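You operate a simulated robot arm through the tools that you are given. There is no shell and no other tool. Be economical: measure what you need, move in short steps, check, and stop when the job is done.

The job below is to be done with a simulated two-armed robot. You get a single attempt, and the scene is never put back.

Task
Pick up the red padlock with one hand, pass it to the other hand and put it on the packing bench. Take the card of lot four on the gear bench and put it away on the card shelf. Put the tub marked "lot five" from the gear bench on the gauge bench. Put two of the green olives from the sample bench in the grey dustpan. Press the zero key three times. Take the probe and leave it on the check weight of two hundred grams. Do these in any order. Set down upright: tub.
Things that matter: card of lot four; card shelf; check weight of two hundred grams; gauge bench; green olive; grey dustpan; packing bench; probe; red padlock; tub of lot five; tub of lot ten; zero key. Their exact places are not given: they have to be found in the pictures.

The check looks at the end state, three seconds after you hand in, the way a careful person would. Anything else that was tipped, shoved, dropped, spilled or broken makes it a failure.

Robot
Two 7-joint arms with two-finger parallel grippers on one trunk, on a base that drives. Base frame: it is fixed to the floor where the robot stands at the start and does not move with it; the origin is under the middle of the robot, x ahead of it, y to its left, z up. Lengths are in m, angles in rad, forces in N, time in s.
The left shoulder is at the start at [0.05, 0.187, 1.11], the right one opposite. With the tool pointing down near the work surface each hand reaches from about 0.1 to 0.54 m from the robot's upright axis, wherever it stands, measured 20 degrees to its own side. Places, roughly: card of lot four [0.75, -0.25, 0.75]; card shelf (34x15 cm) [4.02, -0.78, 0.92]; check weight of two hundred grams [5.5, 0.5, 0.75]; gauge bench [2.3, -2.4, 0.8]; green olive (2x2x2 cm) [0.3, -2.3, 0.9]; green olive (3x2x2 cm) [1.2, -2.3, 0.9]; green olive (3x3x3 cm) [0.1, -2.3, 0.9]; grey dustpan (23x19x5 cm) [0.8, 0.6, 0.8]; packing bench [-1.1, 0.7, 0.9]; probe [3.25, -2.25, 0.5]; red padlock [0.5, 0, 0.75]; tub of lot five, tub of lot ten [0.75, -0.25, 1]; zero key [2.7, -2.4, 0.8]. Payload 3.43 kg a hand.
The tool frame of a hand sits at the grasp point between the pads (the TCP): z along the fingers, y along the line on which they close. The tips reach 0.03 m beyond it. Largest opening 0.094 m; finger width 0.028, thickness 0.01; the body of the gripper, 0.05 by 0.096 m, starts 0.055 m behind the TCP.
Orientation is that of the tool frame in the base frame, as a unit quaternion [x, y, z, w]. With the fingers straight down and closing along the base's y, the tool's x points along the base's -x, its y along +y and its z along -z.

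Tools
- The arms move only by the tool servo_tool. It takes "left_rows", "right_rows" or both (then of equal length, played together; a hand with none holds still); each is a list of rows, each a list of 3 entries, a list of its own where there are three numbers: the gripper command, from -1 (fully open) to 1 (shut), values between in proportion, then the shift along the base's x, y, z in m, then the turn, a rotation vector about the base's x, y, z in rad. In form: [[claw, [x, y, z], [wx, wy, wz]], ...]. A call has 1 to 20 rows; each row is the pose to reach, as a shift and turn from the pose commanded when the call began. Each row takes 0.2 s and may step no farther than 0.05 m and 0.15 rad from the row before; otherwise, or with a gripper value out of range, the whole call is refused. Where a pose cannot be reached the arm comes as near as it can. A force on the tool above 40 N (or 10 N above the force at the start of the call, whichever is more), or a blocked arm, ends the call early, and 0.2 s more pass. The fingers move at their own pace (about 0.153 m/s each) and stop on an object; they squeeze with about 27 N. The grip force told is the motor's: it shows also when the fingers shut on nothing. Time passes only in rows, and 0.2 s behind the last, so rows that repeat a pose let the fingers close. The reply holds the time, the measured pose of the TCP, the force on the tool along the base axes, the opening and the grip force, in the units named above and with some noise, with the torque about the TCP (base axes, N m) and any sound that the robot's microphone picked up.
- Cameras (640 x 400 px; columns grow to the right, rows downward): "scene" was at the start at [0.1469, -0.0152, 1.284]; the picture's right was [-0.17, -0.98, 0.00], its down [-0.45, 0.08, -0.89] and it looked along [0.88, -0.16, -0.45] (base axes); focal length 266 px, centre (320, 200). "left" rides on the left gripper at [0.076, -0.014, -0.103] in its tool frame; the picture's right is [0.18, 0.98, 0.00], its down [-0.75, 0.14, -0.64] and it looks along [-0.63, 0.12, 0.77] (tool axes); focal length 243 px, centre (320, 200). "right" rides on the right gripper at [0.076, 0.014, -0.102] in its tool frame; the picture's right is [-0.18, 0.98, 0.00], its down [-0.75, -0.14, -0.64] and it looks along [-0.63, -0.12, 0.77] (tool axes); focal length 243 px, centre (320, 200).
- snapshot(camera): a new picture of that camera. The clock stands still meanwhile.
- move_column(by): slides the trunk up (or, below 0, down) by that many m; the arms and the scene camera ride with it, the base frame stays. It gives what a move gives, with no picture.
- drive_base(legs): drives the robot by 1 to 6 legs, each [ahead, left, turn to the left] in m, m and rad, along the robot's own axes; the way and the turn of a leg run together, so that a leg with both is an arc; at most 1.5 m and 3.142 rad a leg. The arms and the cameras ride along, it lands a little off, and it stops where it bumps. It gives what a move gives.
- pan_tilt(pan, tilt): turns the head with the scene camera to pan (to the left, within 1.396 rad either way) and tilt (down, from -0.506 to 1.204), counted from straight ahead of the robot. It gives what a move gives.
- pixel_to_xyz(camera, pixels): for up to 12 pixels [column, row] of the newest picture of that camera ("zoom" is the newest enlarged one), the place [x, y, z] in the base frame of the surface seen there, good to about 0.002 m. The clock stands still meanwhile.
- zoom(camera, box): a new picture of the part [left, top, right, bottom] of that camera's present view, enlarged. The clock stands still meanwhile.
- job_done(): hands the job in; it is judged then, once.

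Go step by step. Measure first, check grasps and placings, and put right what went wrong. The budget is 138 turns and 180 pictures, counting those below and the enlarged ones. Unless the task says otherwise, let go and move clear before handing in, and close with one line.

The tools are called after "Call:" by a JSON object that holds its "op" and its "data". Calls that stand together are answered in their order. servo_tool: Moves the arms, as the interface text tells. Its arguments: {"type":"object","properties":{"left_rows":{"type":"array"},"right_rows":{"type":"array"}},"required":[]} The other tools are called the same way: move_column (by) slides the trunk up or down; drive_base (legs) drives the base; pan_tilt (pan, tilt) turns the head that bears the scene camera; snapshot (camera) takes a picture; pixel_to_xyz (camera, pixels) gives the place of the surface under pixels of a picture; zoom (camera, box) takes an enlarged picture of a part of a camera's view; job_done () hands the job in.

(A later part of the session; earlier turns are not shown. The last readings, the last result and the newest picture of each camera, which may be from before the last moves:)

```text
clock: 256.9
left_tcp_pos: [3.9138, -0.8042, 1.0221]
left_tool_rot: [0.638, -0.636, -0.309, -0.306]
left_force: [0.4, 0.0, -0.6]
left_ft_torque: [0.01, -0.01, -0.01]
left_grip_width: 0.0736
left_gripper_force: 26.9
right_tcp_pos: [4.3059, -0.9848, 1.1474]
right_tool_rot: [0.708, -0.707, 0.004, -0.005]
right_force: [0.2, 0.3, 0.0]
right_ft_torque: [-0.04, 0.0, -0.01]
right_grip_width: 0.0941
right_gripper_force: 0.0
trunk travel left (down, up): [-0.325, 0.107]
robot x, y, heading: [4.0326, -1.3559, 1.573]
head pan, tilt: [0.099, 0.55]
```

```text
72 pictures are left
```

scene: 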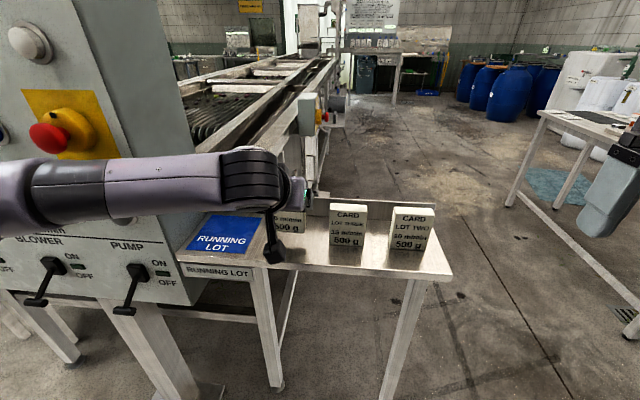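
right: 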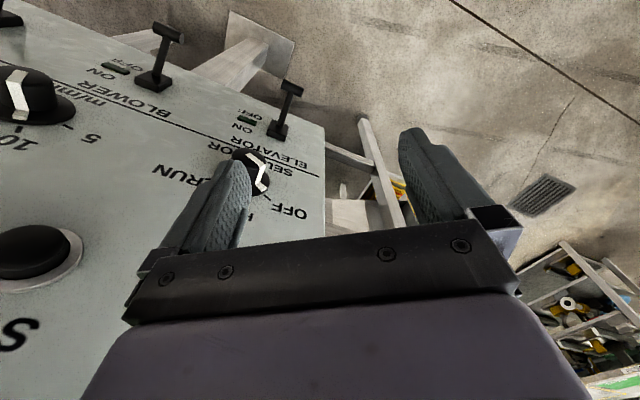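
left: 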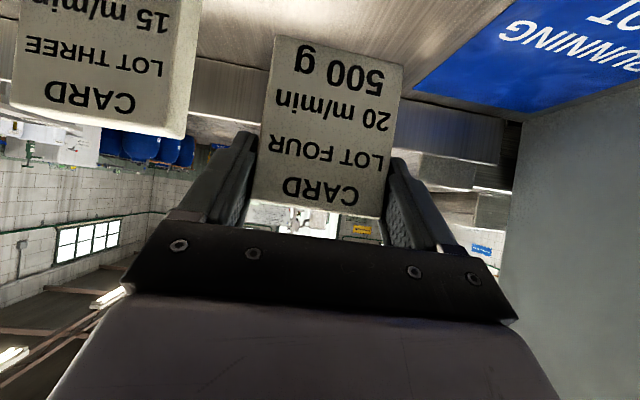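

Well placed between the plate and LOT THREE. I'll lower 3.1 cm and check the force.

Call:
{"op": "servo_tool", "data": {"left_rows": [[1, [0, 0, -0.012], [0, 0, 0]], [1, [0, 0, -0.022], [0, 0, 0]], [1, [0, 0, -0.028], [0, 0, 0]], [1, [0, 0, -0.031], [0, 0, 0]], [1, [0, 0, -0.031], [0, 0, 0]]]}}

Call:
{"op": "snapshot", "data": {"camera": "left"}}

Call:
{"op": "pixel_to_xyz", "data": {"camera": "left", "pixels": [[284, 44], [396, 70], [340, 58], [330, 125]]}}

```text
clock: 258.1
left_tcp_pos: [3.9132, -0.8037, 0.9939]
left_tool_rot: [0.638, -0.635, -0.31, -0.308]
left_force: [-0.4, -0.9, 8.1]
left_ft_torque: [-0.07, -0.24, 0.0]
left_grip_width: 0.0735
left_gripper_force: 27.2
right_tcp_pos: [4.3075, -0.9851, 1.1481]
right_tool_rot: [0.708, -0.706, 0.003, -0.005]
right_force: [-0.2, -0.1, -0.5]
right_ft_torque: [-0.01, 0.01, 0.02]
right_grip_width: 0.0938
right_gripper_force: 0.0
trunk travel left (down, up): [-0.325, 0.107]
robot x, y, heading: [4.0303, -1.3553, 1.573]
head pan, tilt: [0.099, 0.55]
```

```text
71 pictures are left
```

left: 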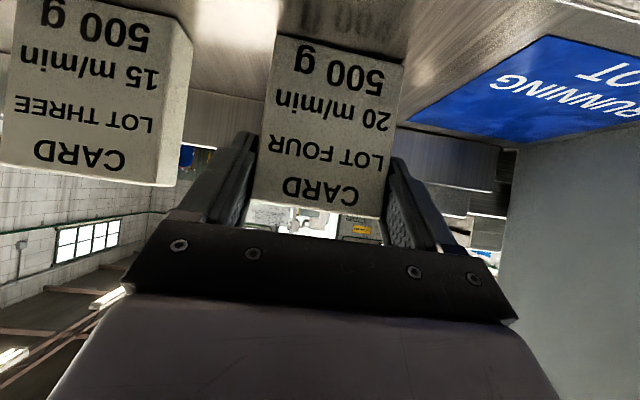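

```text
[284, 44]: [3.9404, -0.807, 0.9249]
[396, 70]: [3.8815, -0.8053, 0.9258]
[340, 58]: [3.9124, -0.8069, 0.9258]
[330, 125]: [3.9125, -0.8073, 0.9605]
```

It's resting on the shelf. I'll ease the force, open, and back out along the tool axis.

Call:
{"op": "servo_tool", "data": {"left_rows": [[1, [0, 0, 0.001], [0, 0, 0]], [0.0, [0, 0, 0.001], [0, 0, 0]], [-1, [0, 0, 0.001], [0, 0, 0]], [-1, [0, 0, 0.001], [0, 0, 0]], [-1, [0, -0.016, 0.014], [0, 0, 0]], [-1, [0, -0.04, 0.033], [0, 0, 0]], [-1, [0, -0.075, 0.06], [0, 0, 0]], [-1, [0, -0.11, 0.09], [0, 0, 0]], [-1, [0.0, -0.14, 0.12], [0, 0, 0]], [-1, [0.0, -0.15, 0.155], [0, 0, 0]]]}}

Call:
{"op": "snapshot", "data": {"camera": "left"}}

Call:
{"op": "snapshot", "data": {"camera": "scene"}}

```text
clock: 260.3
left_tcp_pos: [3.914, -0.9511, 1.1466]
left_tool_rot: [0.638, -0.636, -0.309, -0.306]
left_force: [-0.1, -0.3, -0.4]
left_ft_torque: [-0.02, 0.01, -0.02]
left_grip_width: 0.0938
left_gripper_force: 0.1
right_tcp_pos: [4.3074, -0.9843, 1.146]
right_tool_rot: [0.708, -0.706, 0.003, -0.004]
right_force: [-0.2, 0.2, 0.5]
right_ft_torque: [-0.04, 0.04, 0.02]
right_grip_width: 0.0939
right_gripper_force: 0.0
trunk travel left (down, up): [-0.325, 0.107]
robot x, y, heading: [4.0255, -1.3556, 1.575]
head pan, tilt: [0.099, 0.55]
```

```text
70 pictures are left
```

left: 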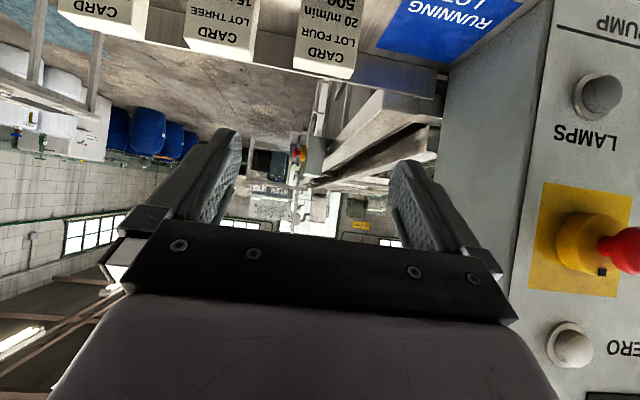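

```text
69 pictures are left
```

scene: 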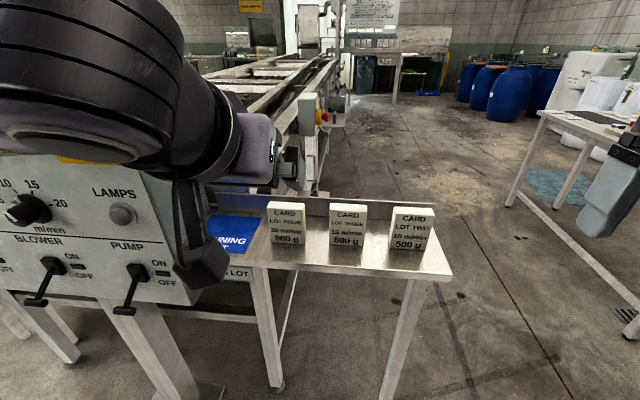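

LOT FOUR stands on the card shelf. I'll tuck both hands close (left back to vertical), then move away from the panel diagonally and turn round to the probe.

Call:
{"op": "servo_tool", "data": {"left_rows": [[-1, [0, -0.02, 0.0], [-0.15, 0, 0]], [-1, [0, -0.04, 0.0], [-0.3, 0, 0]], [-1, [0, -0.06, 0.0], [-0.45, 0, 0]], [-1, [0, -0.08, 0.0], [-0.6, 0, 0]], [-1, [-0.02, -0.1, 0.0], [-0.75, 0, 0]], [-1, [-0.04, -0.1, 0.0], [-0.9, 0, 0]], [-1, [-0.04, -0.1, 0.0], [-0.9, 0, 0]]], "right_rows": [[-1, [0, -0.02, 0.0], [0, 0, 0]], [-1, [0, -0.04, 0.0], [0, 0, 0]], [-1, [-0.02, -0.06, 0.0], [0, 0, 0]], [-1, [-0.04, -0.08, 0.0], [0, 0, 0]], [-1, [-0.06, -0.08, 0.0], [0, 0, 0]], [-1, [-0.08, -0.08, 0.0], [0, 0, 0]], [-1, [-0.08, -0.08, 0.0], [0, 0, 0]]]}}

Call:
{"op": "drive_base", "data": {"legs": [[-0.06, 0.3, 0], [-0.2, 0.3, 0], [0, 0, 1.57], [0, 0, 1.57]]}}

Call:
{"op": "pan_tilt", "data": {"pan": 0.0, "tilt": 0.7}}

Call:
{"op": "snapshot", "data": {"camera": "scene"}}

```text
clock: 261.9
left_tcp_pos: [3.873, -1.0512, 1.1462]
left_tool_rot: [0.707, -0.707, -0.001, 0.003]
left_force: [-0.2, 0.3, -0.3]
left_ft_torque: [0.0, 0.01, 0.03]
left_grip_width: 0.094
left_gripper_force: 0.1
right_tcp_pos: [4.2269, -1.0651, 1.1476]
right_tool_rot: [0.708, -0.707, 0.003, -0.006]
right_force: [0.2, 0.7, -0.2]
right_ft_torque: [0.01, -0.01, -0.03]
right_grip_width: 0.094
right_gripper_force: 0.0
trunk travel left (down, up): [-0.325, 0.107]
robot x, y, heading: [4.0276, -1.3569, 1.571]
head pan, tilt: [0.099, 0.55]
```

```text
clock: 275.6
left_tcp_pos: [3.5602, -1.9222, 1.1455]
left_tool_rot: [0.719, 0.695, 0.003, 0.001]
left_force: [-0.7, -0.4, 0.3]
left_ft_torque: [0.0, 0.02, 0.01]
left_grip_width: 0.094
left_gripper_force: 0.1
right_tcp_pos: [3.2062, -1.8974, 1.1466]
right_tool_rot: [0.717, 0.697, -0.005, -0.004]
right_force: [-0.6, -0.1, -0.1]
right_ft_torque: [0.0, 0.01, 0.03]
right_grip_width: 0.0938
right_gripper_force: 0.0
trunk travel left (down, up): [-0.325, 0.107]
robot x, y, heading: [3.4172, -1.6141, -1.605]
head pan, tilt: [0.099, 0.55]
```

```text
clock: 276.3
left_tcp_pos: [3.5596, -1.923, 1.1445]
left_tool_rot: [0.719, 0.695, 0.002, 0.001]
left_force: [-0.2, -1.5, 0.0]
left_ft_torque: [0.0, -0.02, -0.01]
left_grip_width: 0.0939
left_gripper_force: 0.1
right_tcp_pos: [3.2062, -1.896, 1.1472]
right_tool_rot: [0.718, 0.696, -0.006, -0.004]
right_force: [0.4, 0.5, -0.4]
right_ft_torque: [-0.03, -0.03, -0.01]
right_grip_width: 0.0941
right_gripper_force: 0.2
trunk travel left (down, up): [-0.325, 0.107]
robot x, y, heading: [3.4183, -1.6104, -1.604]
head pan, tilt: [0.0, 0.7]
```

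```text
68 pictures are left
```

scene: 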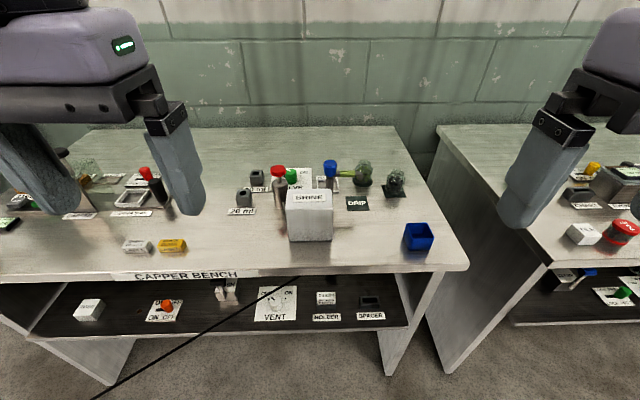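

I'll fix the heading slightly and lower the trunk 0.3 m so that the right hand can reach under the bench, then look into the shelf.

Call:
{"op": "drive_base", "data": {"legs": [[0, 0, 0.034]]}}

Call:
{"op": "move_column", "data": {"by": -0.3}}

Call:
{"op": "pan_tilt", "data": {"pan": -0.1, "tilt": 0.6}}

Call:
{"op": "snapshot", "data": {"camera": "scene"}}

Call:
{"op": "zoom", "data": {"camera": "scene", "box": [220, 170, 420, 290]}}

```text
clock: 277.1
left_tcp_pos: [3.5697, -1.9168, 1.1455]
left_tool_rot: [0.706, 0.708, 0.003, 0.001]
left_force: [0.6, 0.3, 0.0]
left_ft_torque: [-0.01, -0.03, 0.05]
left_grip_width: 0.094
left_gripper_force: 0.1
right_tcp_pos: [3.2148, -1.9042, 1.1474]
right_tool_rot: [0.707, 0.707, -0.005, -0.004]
right_force: [-0.3, 0.7, -0.4]
right_ft_torque: [0.01, 0.01, 0.0]
right_grip_width: 0.0941
right_gripper_force: 0.0
trunk travel left (down, up): [-0.325, 0.107]
robot x, y, heading: [3.4172, -1.6138, -1.572]
head pan, tilt: [0.0, 0.7]
```

```text
clock: 280.1
left_tcp_pos: [3.5704, -1.9189, 0.8455]
left_tool_rot: [0.706, 0.708, 0.002, 0.002]
left_force: [0.1, -0.3, -0.5]
left_ft_torque: [0.01, 0.0, 0.02]
left_grip_width: 0.0938
left_gripper_force: 0.1
right_tcp_pos: [3.2158, -1.9031, 0.8476]
right_tool_rot: [0.706, 0.708, -0.005, -0.003]
right_force: [-0.7, -0.8, 0.6]
right_ft_torque: [0.03, 0.02, 0.0]
right_grip_width: 0.0938
right_gripper_force: 0.1
trunk travel left (down, up): [-0.025, 0.407]
robot x, y, heading: [3.4173, -1.6123, -1.57]
head pan, tilt: [0.0, 0.7]
```

```text
clock: 280.8
left_tcp_pos: [3.5709, -1.9183, 0.8452]
left_tool_rot: [0.707, 0.707, 0.002, 0.001]
left_force: [0.5, 0.1, -0.5]
left_ft_torque: [0.0, 0.0, -0.05]
left_grip_width: 0.0942
left_gripper_force: 0.1
right_tcp_pos: [3.216, -1.9041, 0.8481]
right_tool_rot: [0.706, 0.708, -0.005, -0.003]
right_force: [0.9, -0.6, -0.1]
right_ft_torque: [0.0, -0.02, 0.03]
right_grip_width: 0.0939
right_gripper_force: 0.1
trunk travel left (down, up): [-0.025, 0.407]
robot x, y, heading: [3.4152, -1.61, -1.565]
head pan, tilt: [-0.099, 0.6]
```

```text
67 pictures are left
```

scene: 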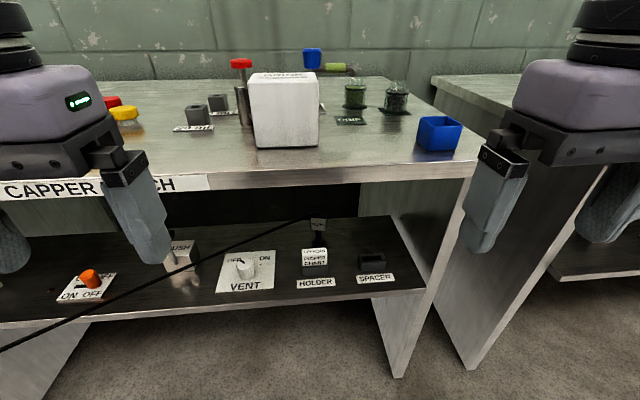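

```text
3.20 times, centred on (320, 230) of scene
```

zoom: 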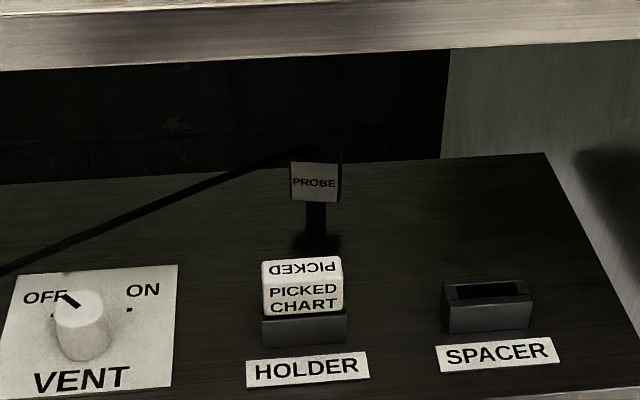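

The probe stands behind the HOLDER block. I'll measure probe, HOLDER, SPACER and bench underside precisely.

Call:
{"op": "pixel_to_xyz", "data": {"camera": "zoom", "pixels": [[293, 180], [336, 180], [315, 163], [315, 198], [317, 225], [317, 150], [264, 300], [342, 300], [300, 262], [446, 300], [490, 285], [300, 65]]}}

Call:
{"op": "zoom", "data": {"camera": "scene", "box": [290, 205, 350, 255]}}

```text
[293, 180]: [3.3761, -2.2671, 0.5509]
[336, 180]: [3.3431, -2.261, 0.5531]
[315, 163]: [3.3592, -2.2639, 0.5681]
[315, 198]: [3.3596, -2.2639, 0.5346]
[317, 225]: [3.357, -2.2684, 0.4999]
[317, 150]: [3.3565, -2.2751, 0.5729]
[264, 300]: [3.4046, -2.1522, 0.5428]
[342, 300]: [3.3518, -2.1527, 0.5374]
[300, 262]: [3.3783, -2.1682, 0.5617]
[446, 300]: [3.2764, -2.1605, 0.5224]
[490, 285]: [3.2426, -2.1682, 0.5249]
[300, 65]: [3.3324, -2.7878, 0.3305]
```

```text
8.00 times, centred on (320, 230) of scene
```

zoom: 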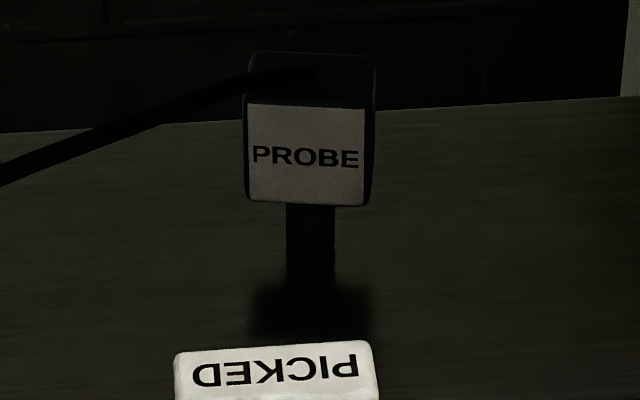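

HOLDER chart top is 0.562 and the probe head spans x 3.342–3.378, z 0.532–0.573. The hand must slip over the HOLDER and under the bench: tilt 1.1, yaw 0.5 inward. I'll stage it in front of the shelf first.

Call:
{"op": "servo_tool", "data": {"right_rows": [[-1, [0.016, 0.0, -0.02], [-0.1195, -0.0305, 0.0498]], [-1, [0.032, 0.0, -0.045], [-0.2391, -0.061, 0.0996]], [-1, [0.048, 0.0, -0.07], [-0.3586, -0.0916, 0.1494]], [-1, [0.064, 0.0, -0.1], [-0.4782, -0.1221, 0.1992]], [-1, [0.08, 0.0, -0.13], [-0.5977, -0.1526, 0.2489]], [-1, [0.096, -0.01, -0.16], [-0.7173, -0.1831, 0.2987]], [-1, [0.112, -0.03, -0.19], [-0.8368, -0.2137, 0.3485]], [-1, [0.128, -0.05, -0.22], [-0.9564, -0.2442, 0.3983]], [-1, [0.143, -0.07, -0.245], [-1.0759, -0.2747, 0.4481]], [-1, [0.143, -0.085, -0.245], [-1.0759, -0.2747, 0.4481]], [-1, [0.143, -0.085, -0.245], [-1.0759, -0.2747, 0.4481]]], "left_rows": [[-1, [0.02, 0, 0.0], [0, 0, 0]], [-1, [0.04, 0.0, 0.02], [0, 0, 0]], [-1, [0.06, 0.0, 0.04], [0, 0, 0]], [-1, [0.08, 0.0, 0.06], [0, 0, 0]], [-1, [0.08, 0.0, 0.08], [0, 0, 0]], [-1, [0.08, 0.0, 0.1], [0, 0, 0]], [-1, [0.08, 0.0, 0.12], [0, 0, 0]], [-1, [0.08, 0.0, 0.12], [0, 0, 0]], [-1, [0.08, 0.0, 0.12], [0, 0, 0]], [-1, [0.08, 0.0, 0.12], [0, 0, 0]], [-1, [0.08, 0.0, 0.12], [0, 0, 0]]]}}

Call:
{"op": "snapshot", "data": {"camera": "scene"}}

Call:
{"op": "snapshot", "data": {"camera": "right"}}

```text
clock: 283.2
left_tcp_pos: [3.6495, -1.9188, 0.9667]
left_tool_rot: [0.706, 0.708, 0.003, 0.002]
left_force: [0.5, 0.0, -0.3]
left_ft_torque: [-0.01, -0.03, 0.01]
left_grip_width: 0.0942
left_gripper_force: 0.0
right_tcp_pos: [3.3704, -1.9638, 0.6357]
right_tool_rot: [0.473, 0.745, -0.23, 0.41]
right_force: [0.7, -1.2, -0.1]
right_ft_torque: [0.05, 0.0, -0.04]
right_grip_width: 0.0941
right_gripper_force: 0.0
right hand out of reach, approached as far as the arm can: row 4, 5, 6, 7, 8, 9, 10, 11
trunk travel left (down, up): [-0.025, 0.407]
robot x, y, heading: [3.4123, -1.6128, -1.571]
head pan, tilt: [-0.099, 0.6]
```

```text
64 pictures are left
```

scene: 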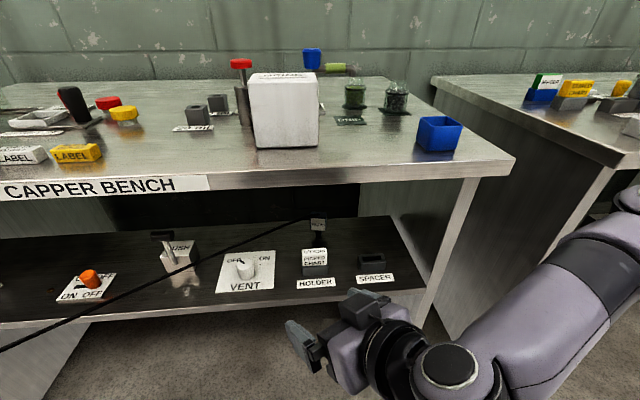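

```text
63 pictures are left
```

right: 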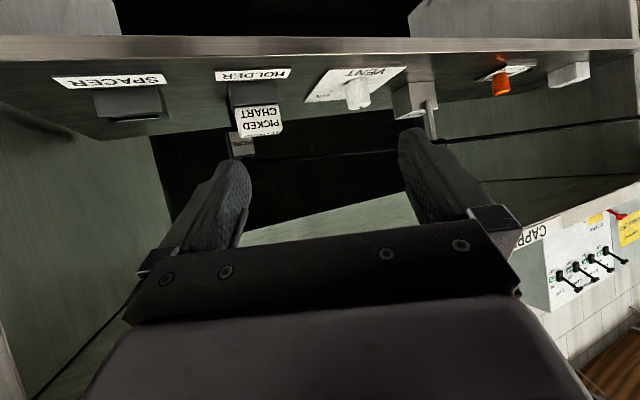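

Close enough (tilt ≈0.98). I'll drive in 13 cm, then continue with the arm.

Call:
{"op": "drive_base", "data": {"legs": [[0.13, 0, 0]]}}

Call:
{"op": "servo_tool", "data": {"right_rows": [[-1, [-0.004, -0.01, -0.01], [-0.05, 0, 0]], [-1, [-0.008, -0.03, -0.02], [-0.1, 0, 0]], [-1, [-0.01, -0.05, -0.03], [-0.12, 0, 0]], [-1, [-0.01, -0.05, -0.03], [-0.12, 0, 0]]]}}

Call:
{"op": "snapshot", "data": {"camera": "scene"}}

Call:
{"op": "snapshot", "data": {"camera": "right"}}

```text
clock: 284.5
left_tcp_pos: [3.6509, -2.0502, 0.9674]
left_tool_rot: [0.708, 0.707, 0.003, 0.001]
left_force: [0.0, 0.1, 0.2]
left_ft_torque: [0.0, 0.02, 0.0]
left_grip_width: 0.0938
left_gripper_force: 0.0
right_tcp_pos: [3.3699, -2.094, 0.635]
right_tool_rot: [0.473, 0.744, -0.23, 0.411]
right_force: [0.7, 0.6, 0.4]
right_ft_torque: [0.0, 0.05, 0.01]
right_grip_width: 0.0941
right_gripper_force: 0.0
trunk travel left (down, up): [-0.025, 0.407]
robot x, y, heading: [3.4136, -1.7435, -1.572]
head pan, tilt: [-0.099, 0.6]
```

```text
clock: 285.5
left_tcp_pos: [3.6512, -2.0503, 0.9671]
left_tool_rot: [0.707, 0.707, 0.003, 0.001]
left_force: [0.1, -0.2, 0.1]
left_ft_torque: [-0.01, 0.01, -0.01]
left_grip_width: 0.094
left_gripper_force: 0.0
right_tcp_pos: [3.3693, -2.0957, 0.6363]
right_tool_rot: [0.474, 0.744, -0.231, 0.411]
right_force: [0.1, -0.6, 0.1]
right_ft_torque: [-0.01, -0.02, 0.01]
right_grip_width: 0.0938
right_gripper_force: 0.2
right hand out of reach, approached as far as the arm can: row 1, 2, 3, 4
trunk travel left (down, up): [-0.025, 0.407]
robot x, y, heading: [3.4165, -1.7385, -1.567]
head pan, tilt: [-0.099, 0.6]
```

```text
62 pictures are left
```

scene: 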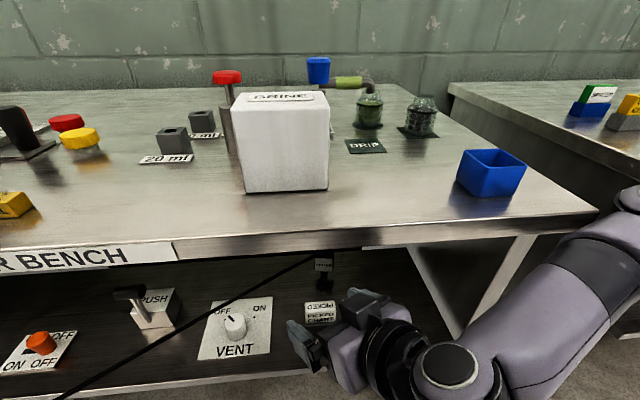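

```text
61 pictures are left
```

right: 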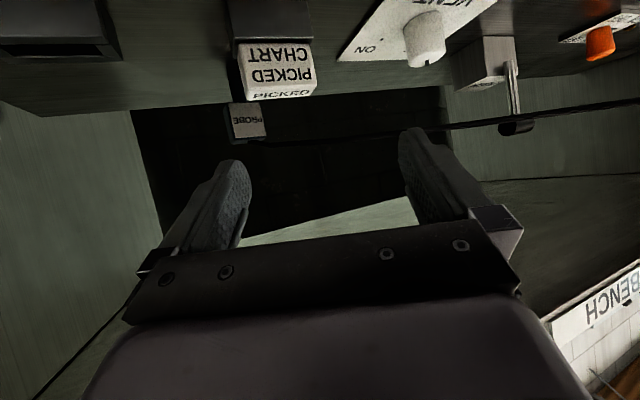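

More tilt isn't available; I'll try pure translation forward.

Call:
{"op": "servo_tool", "data": {"right_rows": [[-1, [0, -0.02, 0.0], [0, 0, 0]], [-1, [0, -0.04, -0.005], [0, 0, 0]], [-1, [0, -0.04, -0.005], [0, 0, 0]]]}}

```text
clock: 286.3
left_tcp_pos: [3.6507, -2.05, 0.9674]
left_tool_rot: [0.707, 0.707, 0.003, 0.002]
left_force: [-0.2, -0.2, 0.4]
left_ft_torque: [-0.01, 0.04, 0.0]
left_grip_width: 0.0941
left_gripper_force: 0.0
right_tcp_pos: [3.3716, -2.1347, 0.6299]
right_tool_rot: [0.473, 0.745, -0.23, 0.411]
right_force: [0.4, 1.1, -0.5]
right_ft_torque: [-0.03, -0.01, -0.04]
right_grip_width: 0.0941
right_gripper_force: 0.1
trunk travel left (down, up): [-0.025, 0.407]
robot x, y, heading: [3.4157, -1.7399, -1.569]
head pan, tilt: [-0.099, 0.6]
```

Translation works. I'll query the bench's underside height and creep in over the HOLDER at z≈0.605.

Call:
{"op": "pixel_to_xyz", "data": {"camera": "scene", "pixels": [[400, 240], [420, 244], [300, 250], [323, 265], [320, 305]]}}

Call:
{"op": "servo_tool", "data": {"right_rows": [[-1, [-0.005, -0.02, -0.008], [0, 0, 0]], [-1, [-0.01, -0.045, -0.017], [0, 0, 0]], [-1, [-0.014, -0.066, -0.025], [0, 0, 0]], [-1, [-0.014, -0.085, -0.027], [0, 0, 0]], [-1, [-0.014, -0.085, -0.027], [0, 0, 0]]]}}

Call:
{"op": "snapshot", "data": {"camera": "right"}}

Call:
{"op": "snapshot", "data": {"camera": "scene"}}

```text
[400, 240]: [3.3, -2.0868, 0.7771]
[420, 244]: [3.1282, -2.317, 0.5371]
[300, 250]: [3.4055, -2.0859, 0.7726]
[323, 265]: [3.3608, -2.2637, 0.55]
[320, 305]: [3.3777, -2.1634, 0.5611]
```

```text
clock: 287.5
left_tcp_pos: [3.6502, -2.0502, 0.9676]
left_tool_rot: [0.707, 0.707, 0.003, 0.002]
left_force: [-0.7, -0.8, 0.5]
left_ft_torque: [-0.01, 0.0, 0.0]
left_grip_width: 0.094
left_gripper_force: 0.0
right_tcp_pos: [3.3563, -2.2187, 0.6008]
right_tool_rot: [0.473, 0.744, -0.231, 0.411]
right_force: [0.1, -0.1, -0.2]
right_ft_torque: [0.02, 0.0, 0.01]
right_grip_width: 0.0939
right_gripper_force: 0.0
trunk travel left (down, up): [-0.025, 0.407]
robot x, y, heading: [3.4154, -1.7457, -1.568]
head pan, tilt: [-0.099, 0.6]
```

```text
60 pictures are left
```

right: 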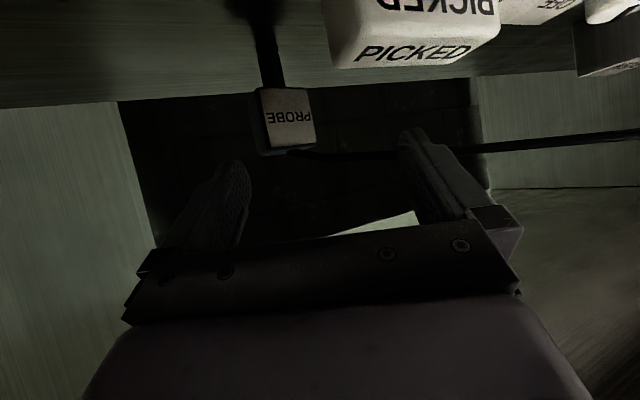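

```text
59 pictures are left
```

scene: 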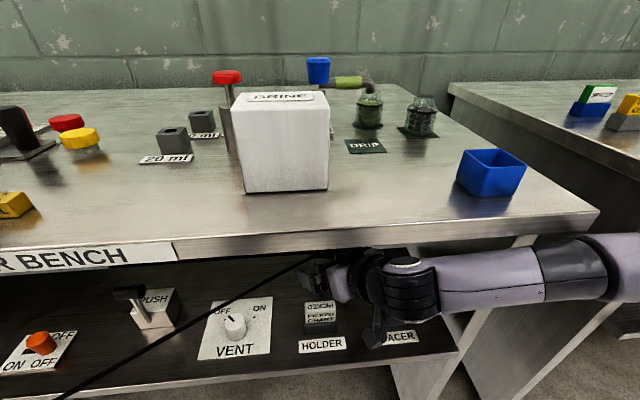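

The probe is between the fingers' lines. I'll advance 6 cm, then lower to z≈0.563.

Call:
{"op": "servo_tool", "data": {"right_rows": [[-1, [0, -0.02, 0], [0, 0, 0]], [-1, [0, -0.04, 0], [0, 0, 0]], [-1, [0.001, -0.058, 0], [0, 0, 0]], [-1, [0.001, -0.058, -0.015], [0, 0, 0]], [-1, [0.001, -0.058, -0.03], [0, 0, 0]], [-1, [0.001, -0.058, -0.037], [0, 0, 0]], [-1, [0.001, -0.058, -0.037], [0, 0, 0]]]}}

Call:
{"op": "snapshot", "data": {"camera": "right"}}

Call:
{"op": "snapshot", "data": {"camera": "scene"}}

```text
clock: 289.1
left_tcp_pos: [3.6552, -2.0411, 0.9698]
left_tool_rot: [0.706, 0.708, -0.005, 0.005]
left_force: [0.7, 0.2, -0.2]
left_ft_torque: [0.03, 0.0, 0.03]
left_grip_width: 0.0939
left_gripper_force: 0.0
right_tcp_pos: [3.3659, -2.269, 0.5762]
right_tool_rot: [0.464, 0.746, -0.233, 0.417]
right_force: [0.0, -0.3, 0.3]
right_ft_torque: [0.01, 0.0, 0.02]
right_grip_width: 0.094
right_gripper_force: 0.1
trunk travel left (down, up): [-0.025, 0.407]
robot x, y, heading: [3.4164, -1.7455, -1.568]
head pan, tilt: [-0.099, 0.6]
```

```text
58 pictures are left
```

right: 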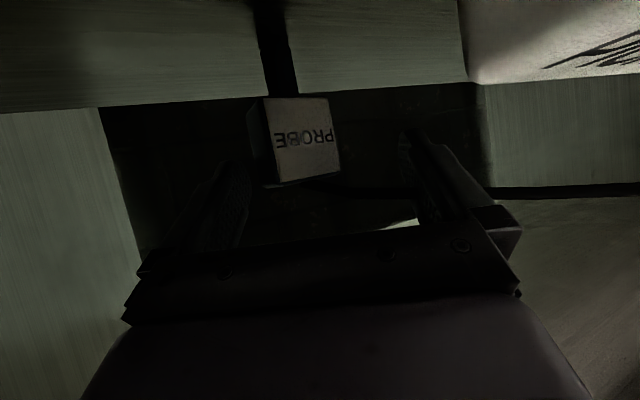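

```text
57 pictures are left
```

scene: 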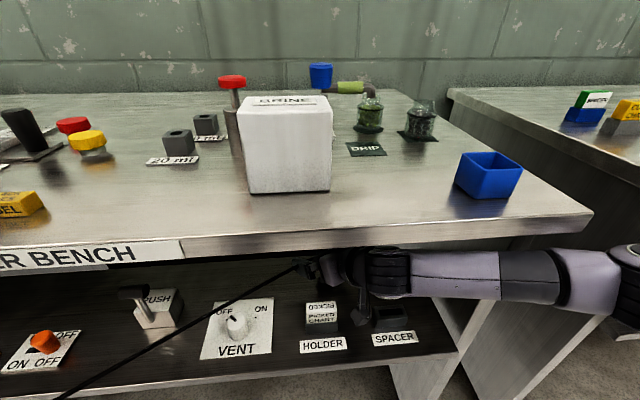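

The arm seems to be lightly blocked by the bench, with the TCP 1.5 cm off command, but the probe head is between the pads. I'll close here gently and check.

Call:
{"op": "servo_tool", "data": {"right_rows": [[-0.5, [0.004, 0.004, 0.006], [0, 0, 0]], [0, [0.004, 0.004, 0.006], [0, 0, 0]], [0.5, [0.004, 0.004, 0.006], [0, 0, 0]], [1, [0.004, 0.004, 0.006], [0, 0, 0]], [1, [0.004, 0.004, 0.006], [0, 0, 0]], [1, [0.004, 0.004, 0.006], [0, 0, 0]]]}}

Call:
{"op": "snapshot", "data": {"camera": "right"}}

Call:
{"op": "zoom", "data": {"camera": "scene", "box": [260, 230, 440, 350]}}

```text
clock: 290.5
left_tcp_pos: [3.652, -2.0431, 0.9677]
left_tool_rot: [0.707, 0.707, -0.003, 0.003]
left_force: [0.1, -0.9, -0.1]
left_ft_torque: [0.03, 0.03, 0.01]
left_grip_width: 0.0939
left_gripper_force: 0.1
right_tcp_pos: [3.3649, -2.2665, 0.5768]
right_tool_rot: [0.469, 0.745, -0.233, 0.414]
right_force: [-1.4, 0.2, 5.9]
right_ft_torque: [-0.09, 0.13, -0.01]
right_grip_width: 0.0483
right_gripper_force: 27.2
trunk travel left (down, up): [-0.025, 0.407]
robot x, y, heading: [3.4161, -1.7475, -1.569]
head pan, tilt: [-0.099, 0.6]
```

```text
56 pictures are left
```

right: 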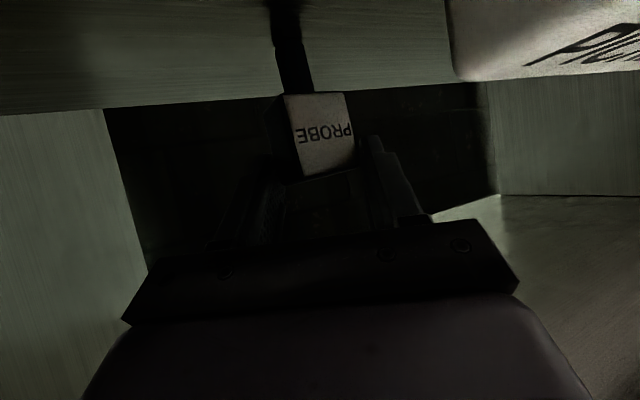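

```text
3.33 times, centred on (350, 290) of scene
```

zoom: 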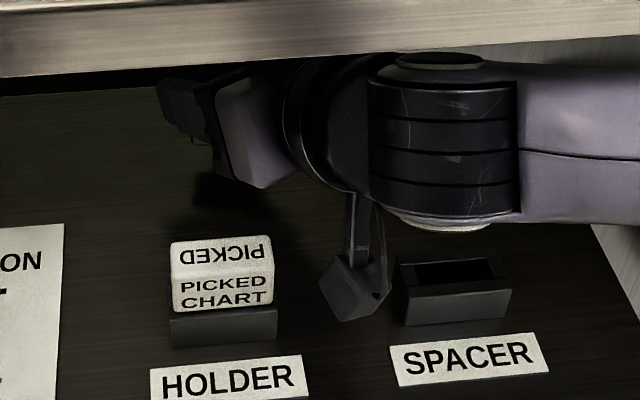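

The head is gripped (0.048, across the corners); the wrist drum is near the bench underside. I'll draw it back slowly with a gentle rise, watching the grip.

Call:
{"op": "servo_tool", "data": {"right_rows": [[1, [0, 0.012, 0.002], [0, 0, 0]], [1, [0, 0.024, 0.006], [0, 0, 0]], [1, [0, 0.036, 0.012], [0, 0, 0]], [1, [0, 0.048, 0.022], [0, 0, 0]], [1, [0, 0.056, 0.034], [0, 0, 0]], [1, [0, 0.06, 0.046], [0, 0, 0]], [1, [0, 0.06, 0.046], [0, 0, 0]]]}}

Call:
{"op": "snapshot", "data": {"camera": "right"}}

Call:
{"op": "zoom", "data": {"camera": "scene", "box": [260, 210, 460, 350]}}

```text
clock: 292.1
left_tcp_pos: [3.6492, -2.0496, 0.9673]
left_tool_rot: [0.707, 0.707, 0.003, 0.002]
left_force: [0.3, -0.6, 0.5]
left_ft_torque: [-0.01, -0.01, 0.01]
left_grip_width: 0.0941
left_gripper_force: 0.0
right_tcp_pos: [3.3612, -2.2133, 0.6153]
right_tool_rot: [0.474, 0.745, -0.23, 0.41]
right_force: [0.8, 0.7, -0.4]
right_ft_torque: [-0.02, 0.0, 0.01]
right_grip_width: 0.047
right_gripper_force: 26.8
trunk travel left (down, up): [-0.025, 0.407]
robot x, y, heading: [3.416, -1.7431, -1.569]
head pan, tilt: [-0.099, 0.6]
```

```text
54 pictures are left
```

right: 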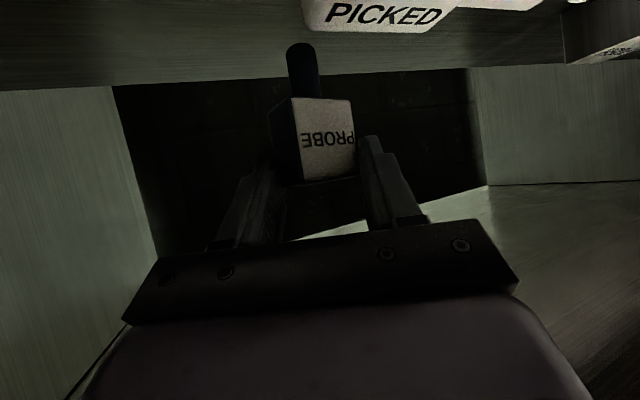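

```text
2.86 times, centred on (360, 280) of scene
```

zoom: 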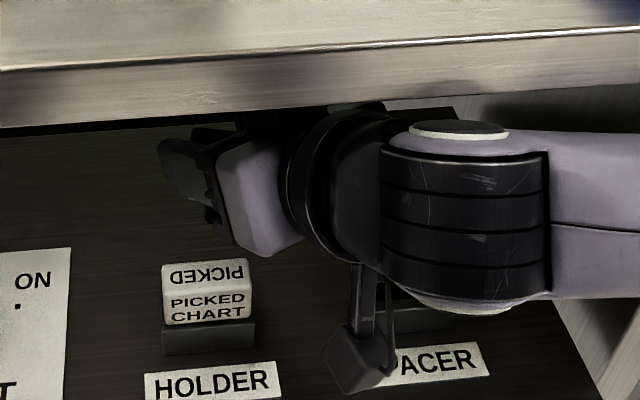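

Probe held and lifted, stem bottom at about 0.54. I'll dodge sideways 4.5 cm so the stem passes through the HOLDER–SPACER gap, then pull out.

Call:
{"op": "servo_tool", "data": {"right_rows": [[1, [-0.015, 0.0, 0.002], [0, 0, 0]], [1, [-0.03, 0.0, 0.004], [0, 0, 0]], [1, [-0.045, 0.0, 0.005], [0, 0, 0]], [1, [-0.045, 0.02, 0.01], [0, 0, 0]], [1, [-0.045, 0.04, 0.015], [0, 0, 0]], [1, [-0.045, 0.06, 0.02], [0, 0, 0]], [1, [-0.045, 0.08, 0.025], [0, 0, 0]], [1, [-0.045, 0.1, 0.03], [0, 0, 0]], [1, [-0.045, 0.11, 0.03], [0, 0, 0]]]}}

Call:
{"op": "drive_base", "data": {"legs": [[-0.12, 0, 0]]}}

Call:
{"op": "snapshot", "data": {"camera": "scene"}}

Call:
{"op": "snapshot", "data": {"camera": "right"}}

```text
clock: 294.1
left_tcp_pos: [3.6507, -2.0497, 0.9665]
left_tool_rot: [0.707, 0.707, 0.003, 0.0]
left_force: [-0.1, 0.4, -0.1]
left_ft_torque: [-0.01, -0.03, 0.0]
left_grip_width: 0.0944
left_gripper_force: 0.2
right_tcp_pos: [3.3221, -2.124, 0.6368]
right_tool_rot: [0.473, 0.744, -0.231, 0.411]
right_force: [-0.5, 0.2, -0.8]
right_ft_torque: [0.03, -0.03, -0.01]
right_grip_width: 0.0467
right_gripper_force: 26.7
right hand out of reach, approached as far as the arm can: row 8, 9
trunk travel left (down, up): [-0.025, 0.407]
robot x, y, heading: [3.4146, -1.7436, -1.568]
head pan, tilt: [-0.099, 0.6]
```

```text
clock: 295.3
left_tcp_pos: [3.6505, -1.9301, 0.967]
left_tool_rot: [0.705, 0.709, 0.002, 0.001]
left_force: [-0.2, -0.7, 0.2]
left_ft_torque: [-0.01, 0.0, 0.02]
left_grip_width: 0.094
left_gripper_force: 0.1
right_tcp_pos: [3.3232, -2.0059, 0.6378]
right_tool_rot: [0.472, 0.746, -0.229, 0.411]
right_force: [0.6, -0.1, -1.0]
right_ft_torque: [0.02, -0.04, 0.0]
right_grip_width: 0.047
right_gripper_force: 26.5
trunk travel left (down, up): [-0.025, 0.407]
robot x, y, heading: [3.4147, -1.6238, -1.564]
head pan, tilt: [-0.099, 0.6]
```

```text
52 pictures are left
```

scene: 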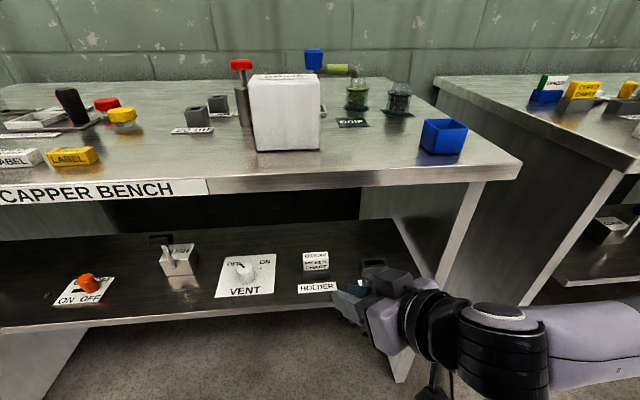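

```text
51 pictures are left
```

right: 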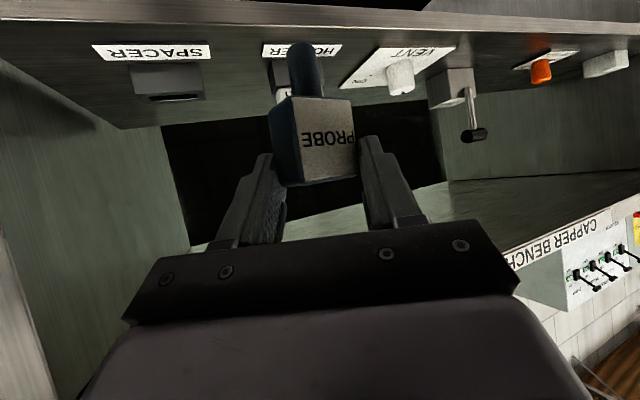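

The probe is out of the shelf and held. I no longer see the cord; I'll raise the trunk and look for it before driving.

Call:
{"op": "move_column", "data": {"by": 0.3}}

Call:
{"op": "pan_tilt", "data": {"pan": 0.9, "tilt": 0.6}}

Call:
{"op": "snapshot", "data": {"camera": "scene"}}

Call:
{"op": "pan_tilt", "data": {"pan": -0.2, "tilt": 0.9}}

Call:
{"op": "snapshot", "data": {"camera": "scene"}}

```text
clock: 298.3
left_tcp_pos: [3.651, -1.9301, 1.2668]
left_tool_rot: [0.705, 0.709, 0.003, 0.001]
left_force: [0.5, 1.1, 0.4]
left_ft_torque: [0.01, -0.02, 0.0]
left_grip_width: 0.0939
left_gripper_force: 0.0
right_tcp_pos: [3.3236, -2.006, 0.9389]
right_tool_rot: [0.472, 0.746, -0.229, 0.411]
right_force: [-0.5, 0.3, -1.2]
right_ft_torque: [-0.03, 0.0, -0.01]
right_grip_width: 0.047
right_gripper_force: 27.3
trunk travel left (down, up): [-0.325, 0.107]
robot x, y, heading: [3.4133, -1.626, -1.568]
head pan, tilt: [-0.099, 0.6]
```

```text
clock: 299.6
left_tcp_pos: [3.651, -1.9295, 1.2673]
left_tool_rot: [0.705, 0.709, 0.003, 0.0]
left_force: [0.6, 0.5, 0.2]
left_ft_torque: [0.0, -0.01, 0.01]
left_grip_width: 0.094
left_gripper_force: 0.0
right_tcp_pos: [3.3242, -2.0056, 0.9384]
right_tool_rot: [0.472, 0.746, -0.229, 0.411]
right_force: [-0.6, 0.2, -0.5]
right_ft_torque: [0.0, -0.01, -0.02]
right_grip_width: 0.0467
right_gripper_force: 27.0
trunk travel left (down, up): [-0.325, 0.107]
robot x, y, heading: [3.4149, -1.6221, -1.567]
head pan, tilt: [0.901, 0.6]
```

```text
50 pictures are left
```

scene: 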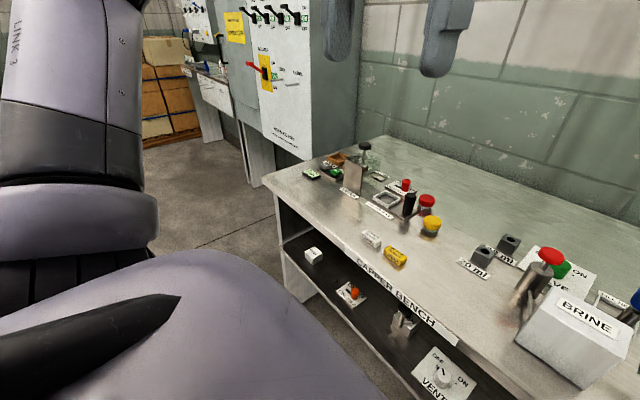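

```text
clock: 300.9
left_tcp_pos: [3.6511, -1.9302, 1.2674]
left_tool_rot: [0.705, 0.709, 0.002, 0.002]
left_force: [0.0, -0.3, 0.5]
left_ft_torque: [-0.02, -0.01, 0.01]
left_grip_width: 0.094
left_gripper_force: 0.0
right_tcp_pos: [3.3232, -2.0057, 0.9387]
right_tool_rot: [0.472, 0.745, -0.229, 0.411]
right_force: [-0.2, 0.4, 0.4]
right_ft_torque: [-0.04, 0.0, 0.02]
right_grip_width: 0.0466
right_gripper_force: 27.1
trunk travel left (down, up): [-0.325, 0.107]
robot x, y, heading: [3.4141, -1.621, -1.564]
head pan, tilt: [-0.201, 0.901]
```

```text
49 pictures are left
```

scene: 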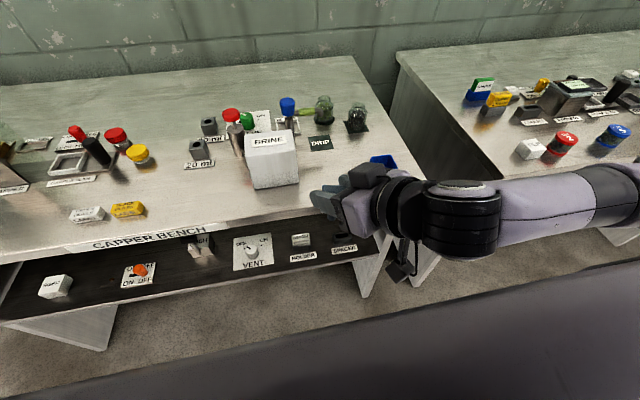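

No cord is visible near the hand, and nothing on the shelf moved. I'll tuck the right arm (undo the yaw, raise), back off and turn left to look toward the weight and the cord's anchor.

Call:
{"op": "servo_tool", "data": {"right_rows": [[1, [-0.015, 0.01, 0.03], [0, 0, -0.12]], [1, [-0.03, 0.02, 0.06], [0, 0, -0.24]], [1, [-0.045, 0.03, 0.09], [0, 0, -0.36]], [1, [-0.06, 0.03, 0.12], [0, 0, -0.49]], [1, [-0.08, 0.03, 0.14], [0, 0, -0.49]], [1, [-0.1, 0.03, 0.15], [0, 0, -0.49]], [1, [-0.1, 0.03, 0.15], [0, 0, -0.49]]]}}

Call:
{"op": "drive_base", "data": {"legs": [[-0.1, 0, 0], [0, 0, 1.57]]}}

Call:
{"op": "pan_tilt", "data": {"pan": 0.0, "tilt": 0.4}}

Call:
{"op": "snapshot", "data": {"camera": "scene"}}

Call:
{"op": "snapshot", "data": {"camera": "right"}}

```text
clock: 302.5
left_tcp_pos: [3.6517, -1.9283, 1.2658]
left_tool_rot: [0.705, 0.709, 0.002, 0.002]
left_force: [-0.2, -1.0, -0.1]
left_ft_torque: [0.04, 0.02, -0.01]
left_grip_width: 0.0939
left_gripper_force: 0.0
right_tcp_pos: [3.2363, -2.0131, 1.1069]
right_tool_rot: [0.639, 0.609, -0.322, 0.342]
right_force: [0.2, 0.4, -0.3]
right_ft_torque: [0.02, -0.02, 0.0]
right_grip_width: 0.047
right_gripper_force: 27.3
right hand out of reach, approached as far as the arm can: row 1, 2, 3, 4, 5, 6, 7
trunk travel left (down, up): [-0.325, 0.107]
robot x, y, heading: [3.4166, -1.6241, -1.563]
head pan, tilt: [-0.201, 0.901]
```

```text
clock: 307.5
left_tcp_pos: [3.719, -1.2818, 1.2656]
left_tool_rot: [-0.005, 1.0, 0.003, 0.0]
left_force: [0.0, -0.3, 0.2]
left_ft_torque: [0.02, 0.01, 0.0]
left_grip_width: 0.0943
left_gripper_force: 0.0
right_tcp_pos: [3.8065, -1.696, 1.1054]
right_tool_rot: [0.019, 0.882, 0.015, 0.47]
right_force: [0.5, -0.2, -0.2]
right_ft_torque: [0.0, 0.02, 0.01]
right_grip_width: 0.0467
right_gripper_force: 26.7
trunk travel left (down, up): [-0.325, 0.107]
robot x, y, heading: [3.4126, -1.5183, 0.007]
head pan, tilt: [-0.201, 0.901]
```

```text
clock: 308.4
left_tcp_pos: [3.7197, -1.2819, 1.2665]
left_tool_rot: [-0.006, 1.0, 0.002, -0.001]
left_force: [-0.3, 0.3, 0.2]
left_ft_torque: [0.0, 0.01, -0.03]
left_grip_width: 0.094
left_gripper_force: 0.0
right_tcp_pos: [3.8064, -1.698, 1.1054]
right_tool_rot: [0.019, 0.882, 0.015, 0.47]
right_force: [0.1, 0.3, -0.8]
right_ft_torque: [0.01, 0.02, 0.03]
right_grip_width: 0.0466
right_gripper_force: 26.8
trunk travel left (down, up): [-0.325, 0.107]
robot x, y, heading: [3.4145, -1.5205, 0.016]
head pan, tilt: [0.0, 0.4]
```

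```text
48 pictures are left
```

scene: 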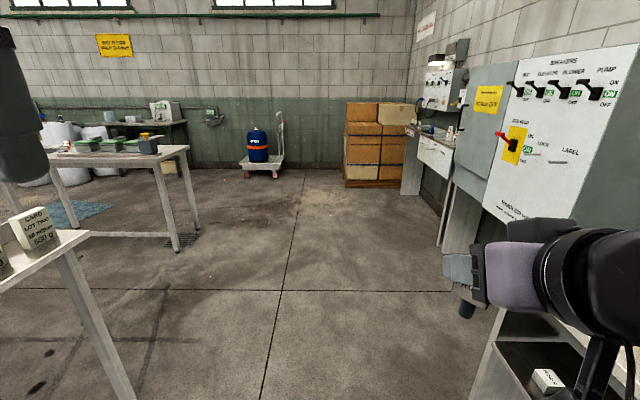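

```text
47 pictures are left
```

right: 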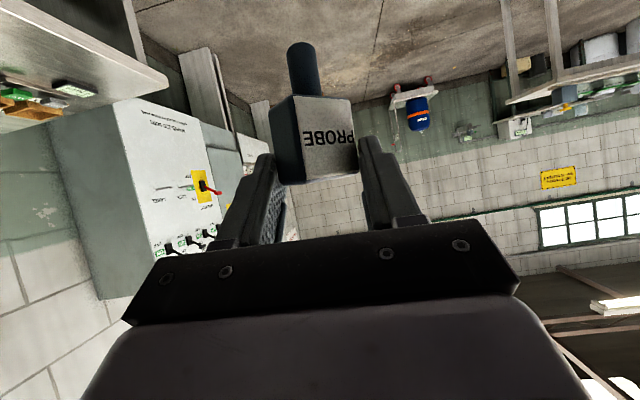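

The probe is firmly held; no cord remains in view. The table at left (120,155) should hold the check weights. I'll measure it.

Call:
{"op": "zoom", "data": {"camera": "scene", "box": [30, 100, 230, 200]}}

Call:
{"op": "pixel_to_xyz", "data": {"camera": "scene", "pixels": [[185, 148], [55, 160], [175, 245], [148, 145], [88, 145], [118, 143], [80, 232], [175, 205]]}}

```text
3.20 times, centred on (130, 150) of scene
```

zoom: 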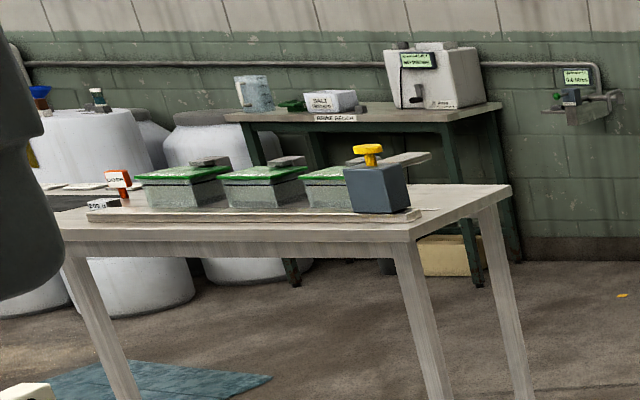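

```text
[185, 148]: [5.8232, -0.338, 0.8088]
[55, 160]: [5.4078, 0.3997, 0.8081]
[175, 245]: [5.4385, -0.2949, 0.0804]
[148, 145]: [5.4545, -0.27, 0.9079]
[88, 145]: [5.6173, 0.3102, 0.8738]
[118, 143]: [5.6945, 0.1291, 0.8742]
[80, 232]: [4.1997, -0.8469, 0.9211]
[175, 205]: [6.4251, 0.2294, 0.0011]
```

The table spans x 5.41–5.85, top 0.81. I'll drive to about (4.86,0.4) facing it.

Call:
{"op": "drive_base", "data": {"legs": [[1.45, 0, -0.012], [0, 1.0, 0], [0, 0.92, 0]]}}

Call:
{"op": "pan_tilt", "data": {"pan": 0.1, "tilt": 0.5}}

Call:
{"op": "snapshot", "data": {"camera": "scene"}}

Call:
{"op": "zoom", "data": {"camera": "scene", "box": [200, 130, 520, 310]}}

```text
clock: 332.7
left_tcp_pos: [5.2937, 0.6282, 1.2667]
left_tool_rot: [0.015, 1.0, 0.002, -0.001]
left_force: [0.9, -0.2, 0.4]
left_ft_torque: [-0.01, -0.03, 0.01]
left_grip_width: 0.0938
left_gripper_force: 0.0
right_tcp_pos: [5.3634, 0.209, 1.1051]
right_tool_rot: [0.037, 0.881, 0.005, 0.471]
right_force: [-0.1, -0.7, -1.1]
right_ft_torque: [0.0, 0.02, 0.06]
right_grip_width: 0.0456
right_gripper_force: 27.5
trunk travel left (down, up): [-0.325, 0.107]
robot x, y, heading: [4.979, 0.4019, -0.032]
head pan, tilt: [0.0, 0.4]
```

```text
clock: 333.4
left_tcp_pos: [5.2935, 0.6288, 1.2677]
left_tool_rot: [0.015, 1.0, 0.002, -0.001]
left_force: [0.6, -0.3, 0.1]
left_ft_torque: [-0.03, 0.02, -0.01]
left_grip_width: 0.0941
left_gripper_force: 0.0
right_tcp_pos: [5.3636, 0.209, 1.1069]
right_tool_rot: [0.038, 0.882, 0.005, 0.47]
right_force: [0.5, -1.0, 0.1]
right_ft_torque: [-0.01, -0.01, -0.02]
right_grip_width: 0.0457
right_gripper_force: 27.0
trunk travel left (down, up): [-0.325, 0.107]
robot x, y, heading: [4.98, 0.3998, -0.03]
head pan, tilt: [0.099, 0.499]
```

```text
45 pictures are left
```

scene: 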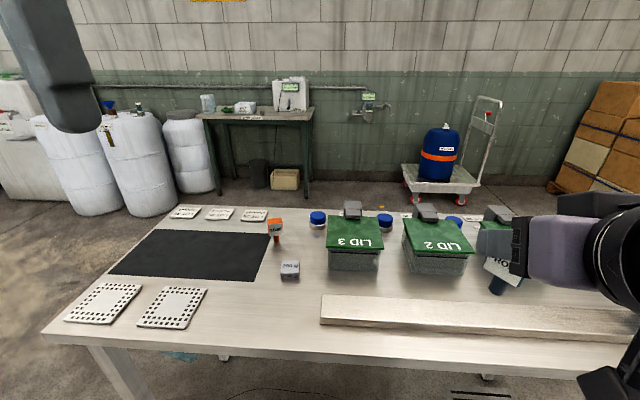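

```text
2.00 times, centred on (360, 220) of scene
```

zoom: 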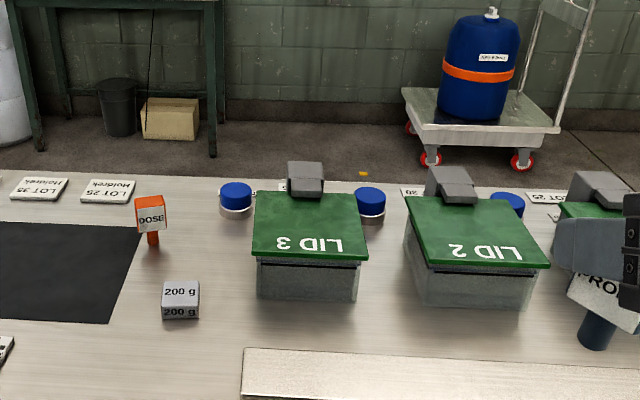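

The 200 g weight is at scene (290,270). I'll measure it.

Call:
{"op": "zoom", "data": {"camera": "scene", "box": [260, 245, 320, 295]}}

Call:
{"op": "pixel_to_xyz", "data": {"camera": "scene", "pixels": [[290, 266], [282, 266], [298, 266], [290, 275], [290, 279], [290, 262], [330, 305], [355, 270], [277, 240]]}}

Call:
{"op": "pixel_to_xyz", "data": {"camera": "zoom", "pixels": [[225, 175], [400, 175], [315, 165], [320, 200], [320, 320], [230, 320], [400, 320]]}}

```text
8.00 times, centred on (290, 270) of scene
```

zoom: 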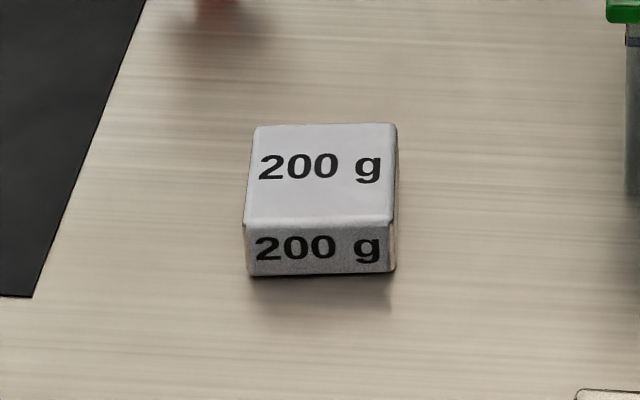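

```text
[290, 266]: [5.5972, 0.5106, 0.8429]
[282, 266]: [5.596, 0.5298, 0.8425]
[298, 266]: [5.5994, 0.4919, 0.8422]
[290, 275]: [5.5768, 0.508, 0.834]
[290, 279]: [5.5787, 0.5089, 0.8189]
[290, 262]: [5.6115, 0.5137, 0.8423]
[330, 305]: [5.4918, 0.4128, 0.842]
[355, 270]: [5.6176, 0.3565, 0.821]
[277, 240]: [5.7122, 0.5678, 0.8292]
```

```text
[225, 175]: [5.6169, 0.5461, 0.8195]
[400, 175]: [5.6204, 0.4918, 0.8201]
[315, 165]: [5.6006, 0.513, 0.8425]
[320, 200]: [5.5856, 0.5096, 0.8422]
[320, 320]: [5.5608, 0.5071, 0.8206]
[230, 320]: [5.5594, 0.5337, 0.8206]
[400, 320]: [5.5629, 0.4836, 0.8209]
```

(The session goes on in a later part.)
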